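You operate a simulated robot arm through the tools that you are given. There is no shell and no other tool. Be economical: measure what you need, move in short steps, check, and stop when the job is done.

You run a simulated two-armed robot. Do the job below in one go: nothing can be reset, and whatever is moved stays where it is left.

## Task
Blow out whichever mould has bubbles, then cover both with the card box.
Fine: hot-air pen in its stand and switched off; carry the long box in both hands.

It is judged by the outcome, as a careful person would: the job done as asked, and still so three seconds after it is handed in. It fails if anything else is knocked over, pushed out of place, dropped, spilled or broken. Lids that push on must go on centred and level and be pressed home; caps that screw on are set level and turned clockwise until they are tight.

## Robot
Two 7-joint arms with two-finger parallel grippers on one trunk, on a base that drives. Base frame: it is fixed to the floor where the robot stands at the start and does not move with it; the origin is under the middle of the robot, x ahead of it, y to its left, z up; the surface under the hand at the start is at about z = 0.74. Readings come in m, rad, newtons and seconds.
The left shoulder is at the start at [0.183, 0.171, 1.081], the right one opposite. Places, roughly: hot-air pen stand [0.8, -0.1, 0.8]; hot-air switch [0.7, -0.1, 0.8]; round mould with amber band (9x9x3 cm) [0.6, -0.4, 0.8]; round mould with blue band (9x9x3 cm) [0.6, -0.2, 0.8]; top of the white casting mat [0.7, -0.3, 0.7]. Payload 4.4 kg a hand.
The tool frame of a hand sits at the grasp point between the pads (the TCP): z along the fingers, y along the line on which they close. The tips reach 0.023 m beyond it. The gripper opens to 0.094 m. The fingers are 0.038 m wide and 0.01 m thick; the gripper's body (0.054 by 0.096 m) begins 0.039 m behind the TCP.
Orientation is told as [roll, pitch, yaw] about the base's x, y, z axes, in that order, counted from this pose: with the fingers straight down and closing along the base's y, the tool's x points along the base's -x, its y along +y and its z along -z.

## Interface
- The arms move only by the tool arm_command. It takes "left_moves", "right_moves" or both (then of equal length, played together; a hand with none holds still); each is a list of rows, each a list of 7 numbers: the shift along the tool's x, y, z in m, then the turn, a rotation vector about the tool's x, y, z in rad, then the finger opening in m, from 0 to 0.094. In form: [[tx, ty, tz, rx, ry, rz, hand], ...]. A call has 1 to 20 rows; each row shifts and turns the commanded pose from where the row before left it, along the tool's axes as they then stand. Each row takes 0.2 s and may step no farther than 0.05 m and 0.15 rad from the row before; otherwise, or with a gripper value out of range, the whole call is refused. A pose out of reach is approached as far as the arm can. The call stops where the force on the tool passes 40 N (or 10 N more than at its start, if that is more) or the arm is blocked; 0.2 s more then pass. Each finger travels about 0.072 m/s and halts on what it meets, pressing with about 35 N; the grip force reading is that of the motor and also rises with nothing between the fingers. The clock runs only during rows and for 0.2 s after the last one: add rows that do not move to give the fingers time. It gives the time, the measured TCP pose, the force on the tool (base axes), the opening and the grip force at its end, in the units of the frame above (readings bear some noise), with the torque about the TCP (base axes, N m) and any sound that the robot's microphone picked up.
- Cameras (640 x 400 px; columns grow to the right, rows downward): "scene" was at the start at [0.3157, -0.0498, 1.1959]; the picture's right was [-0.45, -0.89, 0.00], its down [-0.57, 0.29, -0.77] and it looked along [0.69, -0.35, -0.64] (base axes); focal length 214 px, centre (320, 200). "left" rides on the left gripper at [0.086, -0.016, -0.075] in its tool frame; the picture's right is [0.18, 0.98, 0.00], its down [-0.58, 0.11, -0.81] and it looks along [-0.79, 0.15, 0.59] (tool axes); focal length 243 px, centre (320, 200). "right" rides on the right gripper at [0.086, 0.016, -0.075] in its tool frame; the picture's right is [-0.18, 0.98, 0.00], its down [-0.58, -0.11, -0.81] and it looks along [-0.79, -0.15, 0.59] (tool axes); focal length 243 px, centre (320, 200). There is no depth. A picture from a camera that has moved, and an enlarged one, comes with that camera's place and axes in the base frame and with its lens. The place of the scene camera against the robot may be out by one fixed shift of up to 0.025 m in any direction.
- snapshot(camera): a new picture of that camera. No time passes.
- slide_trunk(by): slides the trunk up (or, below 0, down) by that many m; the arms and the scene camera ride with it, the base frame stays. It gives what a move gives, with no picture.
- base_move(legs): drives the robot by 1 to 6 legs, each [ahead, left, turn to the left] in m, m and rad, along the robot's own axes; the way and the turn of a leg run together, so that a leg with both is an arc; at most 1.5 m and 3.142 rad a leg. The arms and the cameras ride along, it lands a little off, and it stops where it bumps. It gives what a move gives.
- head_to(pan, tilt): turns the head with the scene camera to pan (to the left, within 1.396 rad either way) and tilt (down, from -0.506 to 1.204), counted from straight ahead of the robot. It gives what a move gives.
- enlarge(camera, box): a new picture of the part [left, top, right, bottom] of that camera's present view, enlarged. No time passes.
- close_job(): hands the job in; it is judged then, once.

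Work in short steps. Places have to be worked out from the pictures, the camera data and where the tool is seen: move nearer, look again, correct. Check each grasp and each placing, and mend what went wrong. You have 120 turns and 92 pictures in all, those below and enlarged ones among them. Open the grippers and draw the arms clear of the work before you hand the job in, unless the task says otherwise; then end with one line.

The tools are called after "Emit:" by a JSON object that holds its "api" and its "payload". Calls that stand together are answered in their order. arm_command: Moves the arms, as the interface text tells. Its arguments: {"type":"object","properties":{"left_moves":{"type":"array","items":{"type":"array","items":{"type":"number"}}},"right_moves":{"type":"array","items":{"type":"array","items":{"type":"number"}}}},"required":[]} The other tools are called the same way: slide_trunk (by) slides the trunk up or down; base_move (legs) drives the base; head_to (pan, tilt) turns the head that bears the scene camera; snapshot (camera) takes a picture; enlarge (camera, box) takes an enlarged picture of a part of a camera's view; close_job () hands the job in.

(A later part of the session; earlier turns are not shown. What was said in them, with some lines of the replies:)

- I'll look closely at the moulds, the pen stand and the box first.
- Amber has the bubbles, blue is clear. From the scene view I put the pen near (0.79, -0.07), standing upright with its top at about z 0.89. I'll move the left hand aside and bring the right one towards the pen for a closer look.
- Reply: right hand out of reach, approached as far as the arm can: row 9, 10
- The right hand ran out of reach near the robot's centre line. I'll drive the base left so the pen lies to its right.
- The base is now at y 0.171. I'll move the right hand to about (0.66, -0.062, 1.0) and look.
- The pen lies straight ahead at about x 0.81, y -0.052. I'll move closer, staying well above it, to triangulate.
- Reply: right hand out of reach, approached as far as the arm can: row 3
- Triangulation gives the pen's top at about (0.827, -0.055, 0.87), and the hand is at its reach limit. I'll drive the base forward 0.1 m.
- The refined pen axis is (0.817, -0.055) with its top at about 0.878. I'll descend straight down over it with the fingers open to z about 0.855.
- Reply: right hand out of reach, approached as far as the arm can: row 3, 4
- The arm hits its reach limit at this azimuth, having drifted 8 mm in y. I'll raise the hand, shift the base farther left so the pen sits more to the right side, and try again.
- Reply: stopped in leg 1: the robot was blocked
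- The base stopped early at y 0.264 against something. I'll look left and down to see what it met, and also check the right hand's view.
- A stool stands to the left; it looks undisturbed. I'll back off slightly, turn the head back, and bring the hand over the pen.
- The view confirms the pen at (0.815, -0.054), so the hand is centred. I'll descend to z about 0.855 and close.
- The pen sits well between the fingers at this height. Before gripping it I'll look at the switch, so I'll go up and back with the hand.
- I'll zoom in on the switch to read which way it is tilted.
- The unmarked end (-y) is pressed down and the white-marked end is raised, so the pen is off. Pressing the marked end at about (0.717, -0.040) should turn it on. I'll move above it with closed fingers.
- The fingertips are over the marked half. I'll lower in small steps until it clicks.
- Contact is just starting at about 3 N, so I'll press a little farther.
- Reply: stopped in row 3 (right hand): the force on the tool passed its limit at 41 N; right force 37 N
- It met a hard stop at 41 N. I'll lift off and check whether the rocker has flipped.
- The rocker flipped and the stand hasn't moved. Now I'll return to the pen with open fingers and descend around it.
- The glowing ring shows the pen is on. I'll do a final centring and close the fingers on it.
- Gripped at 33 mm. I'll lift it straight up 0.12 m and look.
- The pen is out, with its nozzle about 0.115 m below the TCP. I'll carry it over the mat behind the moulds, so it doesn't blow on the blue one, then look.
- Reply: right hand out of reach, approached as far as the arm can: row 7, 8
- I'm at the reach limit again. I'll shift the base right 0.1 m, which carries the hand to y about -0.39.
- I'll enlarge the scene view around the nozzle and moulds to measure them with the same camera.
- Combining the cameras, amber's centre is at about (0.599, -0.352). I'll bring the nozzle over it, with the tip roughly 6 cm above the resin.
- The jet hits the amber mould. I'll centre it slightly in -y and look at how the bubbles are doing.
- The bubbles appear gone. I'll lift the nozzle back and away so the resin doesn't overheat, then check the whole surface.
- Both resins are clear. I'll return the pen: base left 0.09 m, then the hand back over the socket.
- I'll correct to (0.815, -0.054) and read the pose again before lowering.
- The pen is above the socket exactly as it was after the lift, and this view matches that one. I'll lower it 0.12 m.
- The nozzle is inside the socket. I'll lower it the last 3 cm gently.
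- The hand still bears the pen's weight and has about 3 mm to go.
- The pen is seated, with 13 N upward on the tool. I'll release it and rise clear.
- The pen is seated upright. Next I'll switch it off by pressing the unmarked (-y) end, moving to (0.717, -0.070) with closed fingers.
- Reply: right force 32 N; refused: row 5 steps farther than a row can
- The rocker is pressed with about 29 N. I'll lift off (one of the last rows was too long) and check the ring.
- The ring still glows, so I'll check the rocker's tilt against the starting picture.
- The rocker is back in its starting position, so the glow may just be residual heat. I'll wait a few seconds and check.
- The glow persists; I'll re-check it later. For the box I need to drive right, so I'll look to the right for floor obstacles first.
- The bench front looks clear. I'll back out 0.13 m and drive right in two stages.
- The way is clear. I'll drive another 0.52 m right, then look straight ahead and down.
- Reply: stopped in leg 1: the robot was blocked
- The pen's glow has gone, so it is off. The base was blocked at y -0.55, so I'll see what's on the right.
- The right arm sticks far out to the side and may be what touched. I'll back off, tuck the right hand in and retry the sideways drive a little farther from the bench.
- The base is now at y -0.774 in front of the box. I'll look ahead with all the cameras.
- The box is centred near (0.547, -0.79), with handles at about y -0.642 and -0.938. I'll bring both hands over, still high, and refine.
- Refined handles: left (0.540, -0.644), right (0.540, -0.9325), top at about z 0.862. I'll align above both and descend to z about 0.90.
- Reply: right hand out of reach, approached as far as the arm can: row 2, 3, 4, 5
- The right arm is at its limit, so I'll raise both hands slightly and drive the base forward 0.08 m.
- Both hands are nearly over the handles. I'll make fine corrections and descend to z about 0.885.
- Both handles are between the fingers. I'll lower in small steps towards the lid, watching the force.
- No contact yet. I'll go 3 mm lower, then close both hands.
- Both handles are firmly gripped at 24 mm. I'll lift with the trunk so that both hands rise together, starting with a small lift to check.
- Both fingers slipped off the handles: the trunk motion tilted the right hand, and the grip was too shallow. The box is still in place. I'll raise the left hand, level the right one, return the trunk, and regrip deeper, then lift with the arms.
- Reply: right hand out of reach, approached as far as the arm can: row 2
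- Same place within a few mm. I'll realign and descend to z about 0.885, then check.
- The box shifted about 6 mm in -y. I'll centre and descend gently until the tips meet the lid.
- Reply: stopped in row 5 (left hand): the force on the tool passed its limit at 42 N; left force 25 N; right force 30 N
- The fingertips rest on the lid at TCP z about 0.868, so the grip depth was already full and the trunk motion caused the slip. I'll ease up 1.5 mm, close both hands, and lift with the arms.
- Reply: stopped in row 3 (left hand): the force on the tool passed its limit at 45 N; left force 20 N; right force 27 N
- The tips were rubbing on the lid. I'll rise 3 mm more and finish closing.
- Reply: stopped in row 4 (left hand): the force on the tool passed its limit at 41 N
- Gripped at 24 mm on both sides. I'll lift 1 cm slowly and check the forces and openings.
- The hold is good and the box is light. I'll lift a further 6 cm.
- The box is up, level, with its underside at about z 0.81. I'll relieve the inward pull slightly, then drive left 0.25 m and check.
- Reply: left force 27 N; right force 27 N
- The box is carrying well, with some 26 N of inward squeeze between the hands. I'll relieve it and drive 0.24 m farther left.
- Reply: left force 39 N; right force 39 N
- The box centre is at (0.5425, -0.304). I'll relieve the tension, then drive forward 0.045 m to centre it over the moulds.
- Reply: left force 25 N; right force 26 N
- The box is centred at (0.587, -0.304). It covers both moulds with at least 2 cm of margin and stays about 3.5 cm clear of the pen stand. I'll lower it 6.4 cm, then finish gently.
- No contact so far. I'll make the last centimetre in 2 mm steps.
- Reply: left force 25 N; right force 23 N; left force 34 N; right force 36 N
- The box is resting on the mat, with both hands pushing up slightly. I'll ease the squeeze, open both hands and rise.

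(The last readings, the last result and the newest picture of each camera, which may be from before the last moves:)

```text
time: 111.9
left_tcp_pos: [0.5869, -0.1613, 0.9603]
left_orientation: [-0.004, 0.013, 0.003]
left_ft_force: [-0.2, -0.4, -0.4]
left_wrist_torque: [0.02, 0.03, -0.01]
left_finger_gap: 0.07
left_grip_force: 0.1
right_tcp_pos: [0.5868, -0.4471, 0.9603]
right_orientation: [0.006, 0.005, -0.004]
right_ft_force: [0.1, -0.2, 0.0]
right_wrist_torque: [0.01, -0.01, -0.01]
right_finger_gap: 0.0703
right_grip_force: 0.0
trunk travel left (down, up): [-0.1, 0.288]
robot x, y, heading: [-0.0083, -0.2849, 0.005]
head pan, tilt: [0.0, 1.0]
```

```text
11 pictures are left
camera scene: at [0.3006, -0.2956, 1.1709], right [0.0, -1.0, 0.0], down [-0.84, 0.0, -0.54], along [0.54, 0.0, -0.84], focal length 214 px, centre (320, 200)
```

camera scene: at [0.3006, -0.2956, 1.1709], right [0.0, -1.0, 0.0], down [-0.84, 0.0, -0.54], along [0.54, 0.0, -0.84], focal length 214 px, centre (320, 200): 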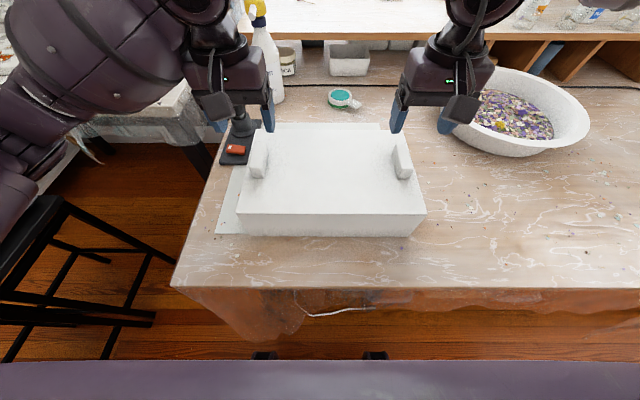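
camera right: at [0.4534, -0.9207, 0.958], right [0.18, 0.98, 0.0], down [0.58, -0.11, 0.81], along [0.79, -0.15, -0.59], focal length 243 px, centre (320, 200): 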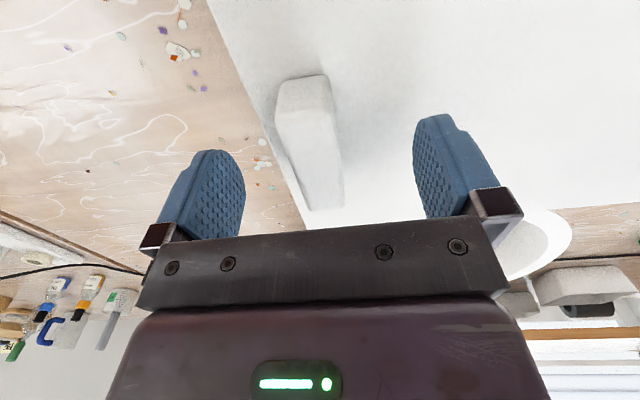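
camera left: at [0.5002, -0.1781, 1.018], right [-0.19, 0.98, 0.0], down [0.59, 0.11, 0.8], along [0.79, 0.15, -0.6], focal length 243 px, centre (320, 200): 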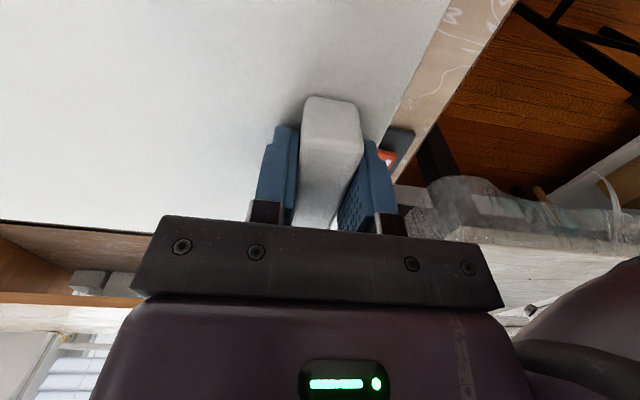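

The box sits flat on the mat, with the stand and pen untouched. I'll draw both arms up and back, then take a last check picture.

Emit:
{"api": "arm_command", "payload": {"left_moves": [[0, 0.0, -0.03, 0, 0, 0, 0.09], [0.01, 0.01, -0.03, 0, 0, 0, 0.09], [0.03, 0.02, -0.02, 0, 0, 0, 0.09], [0.03, 0.02, -0.02, 0, 0, 0, 0.09], [0.03, 0.02, 0, 0, 0, 0, 0.09], [0, 0, 0, 0, 0, 0, 0.09]], "right_moves": [[0, 0.0, -0.03, 0, 0, 0, 0.09], [0.01, -0.01, -0.03, 0, 0, 0, 0.09], [0.03, -0.02, -0.02, 0, 0, 0, 0.09], [0.03, -0.02, -0.02, 0, 0, 0, 0.09], [0.03, -0.02, 0, 0, 0, 0, 0.09], [0, 0, 0, 0, 0, 0, 0.09]]}}

Emit:
{"api": "base_move", "payload": {"legs": [[-0.2, 0, 0]]}}

Emit:
{"api": "head_to", "payload": {"pan": 0.1, "tilt": 0.7}}

Emit:
{"api": "snapshot", "payload": {"camera": "scene"}}

Emit:
{"api": "enlarge", "payload": {"camera": "scene", "box": [180, 90, 440, 260]}}

```text
time: 113.3
left_tcp_pos: [0.4875, -0.0916, 1.0617]
left_orientation: [-0.005, 0.013, 0.003]
left_ft_force: [-0.7, 0.1, 0.1]
left_wrist_torque: [-0.01, 0.0, -0.02]
left_finger_gap: 0.0902
left_grip_force: 0.1
right_tcp_pos: [0.4883, -0.5186, 1.0606]
right_orientation: [0.008, 0.007, -0.004]
right_ft_force: [-0.8, 1.2, 0.4]
right_wrist_torque: [0.01, 0.0, 0.03]
right_finger_gap: 0.0902
right_grip_force: 0.0
trunk travel left (down, up): [-0.1, 0.288]
robot x, y, heading: [-0.0087, -0.2872, 0.001]
head pan, tilt: [0.0, 1.0]
```

```text
time: 114.9
left_tcp_pos: [0.2887, -0.092, 1.063]
left_orientation: [-0.005, 0.009, 0.004]
left_ft_force: [-0.2, 1.1, -0.1]
left_wrist_torque: [0.03, 0.01, 0.01]
left_finger_gap: 0.0899
left_grip_force: 0.1
right_tcp_pos: [0.2883, -0.5192, 1.0619]
right_orientation: [0.009, 0.004, -0.003]
right_ft_force: [0.3, 0.1, 0.1]
right_wrist_torque: [-0.01, -0.01, -0.01]
right_finger_gap: 0.0901
right_grip_force: 0.0
trunk travel left (down, up): [-0.1, 0.288]
robot x, y, heading: [-0.2073, -0.2895, 0.001]
head pan, tilt: [0.0, 1.0]
```

```text
time: 115.7
left_tcp_pos: [0.2875, -0.0917, 1.0615]
left_orientation: [-0.006, 0.011, 0.005]
left_ft_force: [-0.6, -1.0, -1.0]
left_wrist_torque: [0.0, 0.01, -0.04]
left_finger_gap: 0.0901
left_grip_force: 0.2
right_tcp_pos: [0.2891, -0.5206, 1.0611]
right_orientation: [0.01, 0.003, -0.007]
right_ft_force: [0.2, -0.3, -0.6]
right_wrist_torque: [-0.01, 0.02, -0.02]
right_finger_gap: 0.09
right_grip_force: 0.1
trunk travel left (down, up): [-0.1, 0.288]
robot x, y, heading: [-0.2079, -0.2863, 0.005]
head pan, tilt: [0.099, 0.7]
```

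```text
10 pictures are left
camera scene: at [0.1157, -0.288, 1.1949], right [0.1, -0.99, 0.0], down [-0.64, -0.07, -0.76], along [0.76, 0.08, -0.64], focal length 214 px, centre (320, 200)
```

scene: 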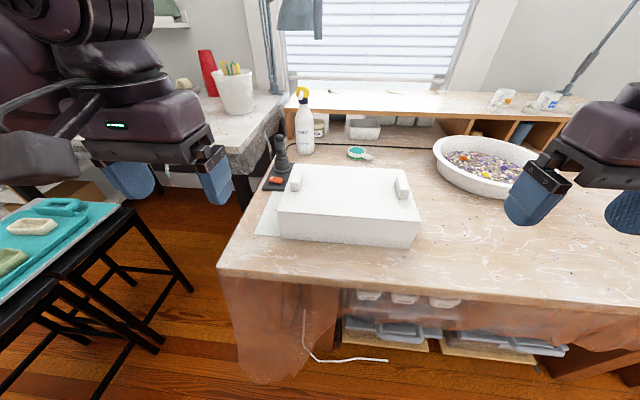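

```text
2.35 times, centred on (310, 175) of scene
camera zoom: at [0.1157, -0.288, 1.1949], right [0.1, -0.99, 0.0], down [-0.64, -0.07, -0.76], along [0.76, 0.08, -0.64], focal length 505 px, centre (344, 259)
```

zoom: 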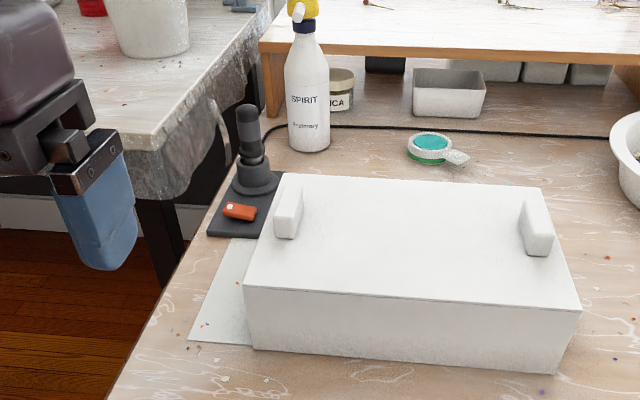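

The pen is in its stand with no glow, the box lies flat over both moulds, and the arms are clear. I'll hand in the job.

Emit:
{"api": "close_job", "payload": {}}

```text
The job is handed in.
```

I blew the bubbles out of the amber mould and covered both moulds with the card box, carried in both hands. The hot-air pen is switched off and back in its stand. On the first lift the grip slipped and the box shifted about 6 mm on the bench; the second lift held.
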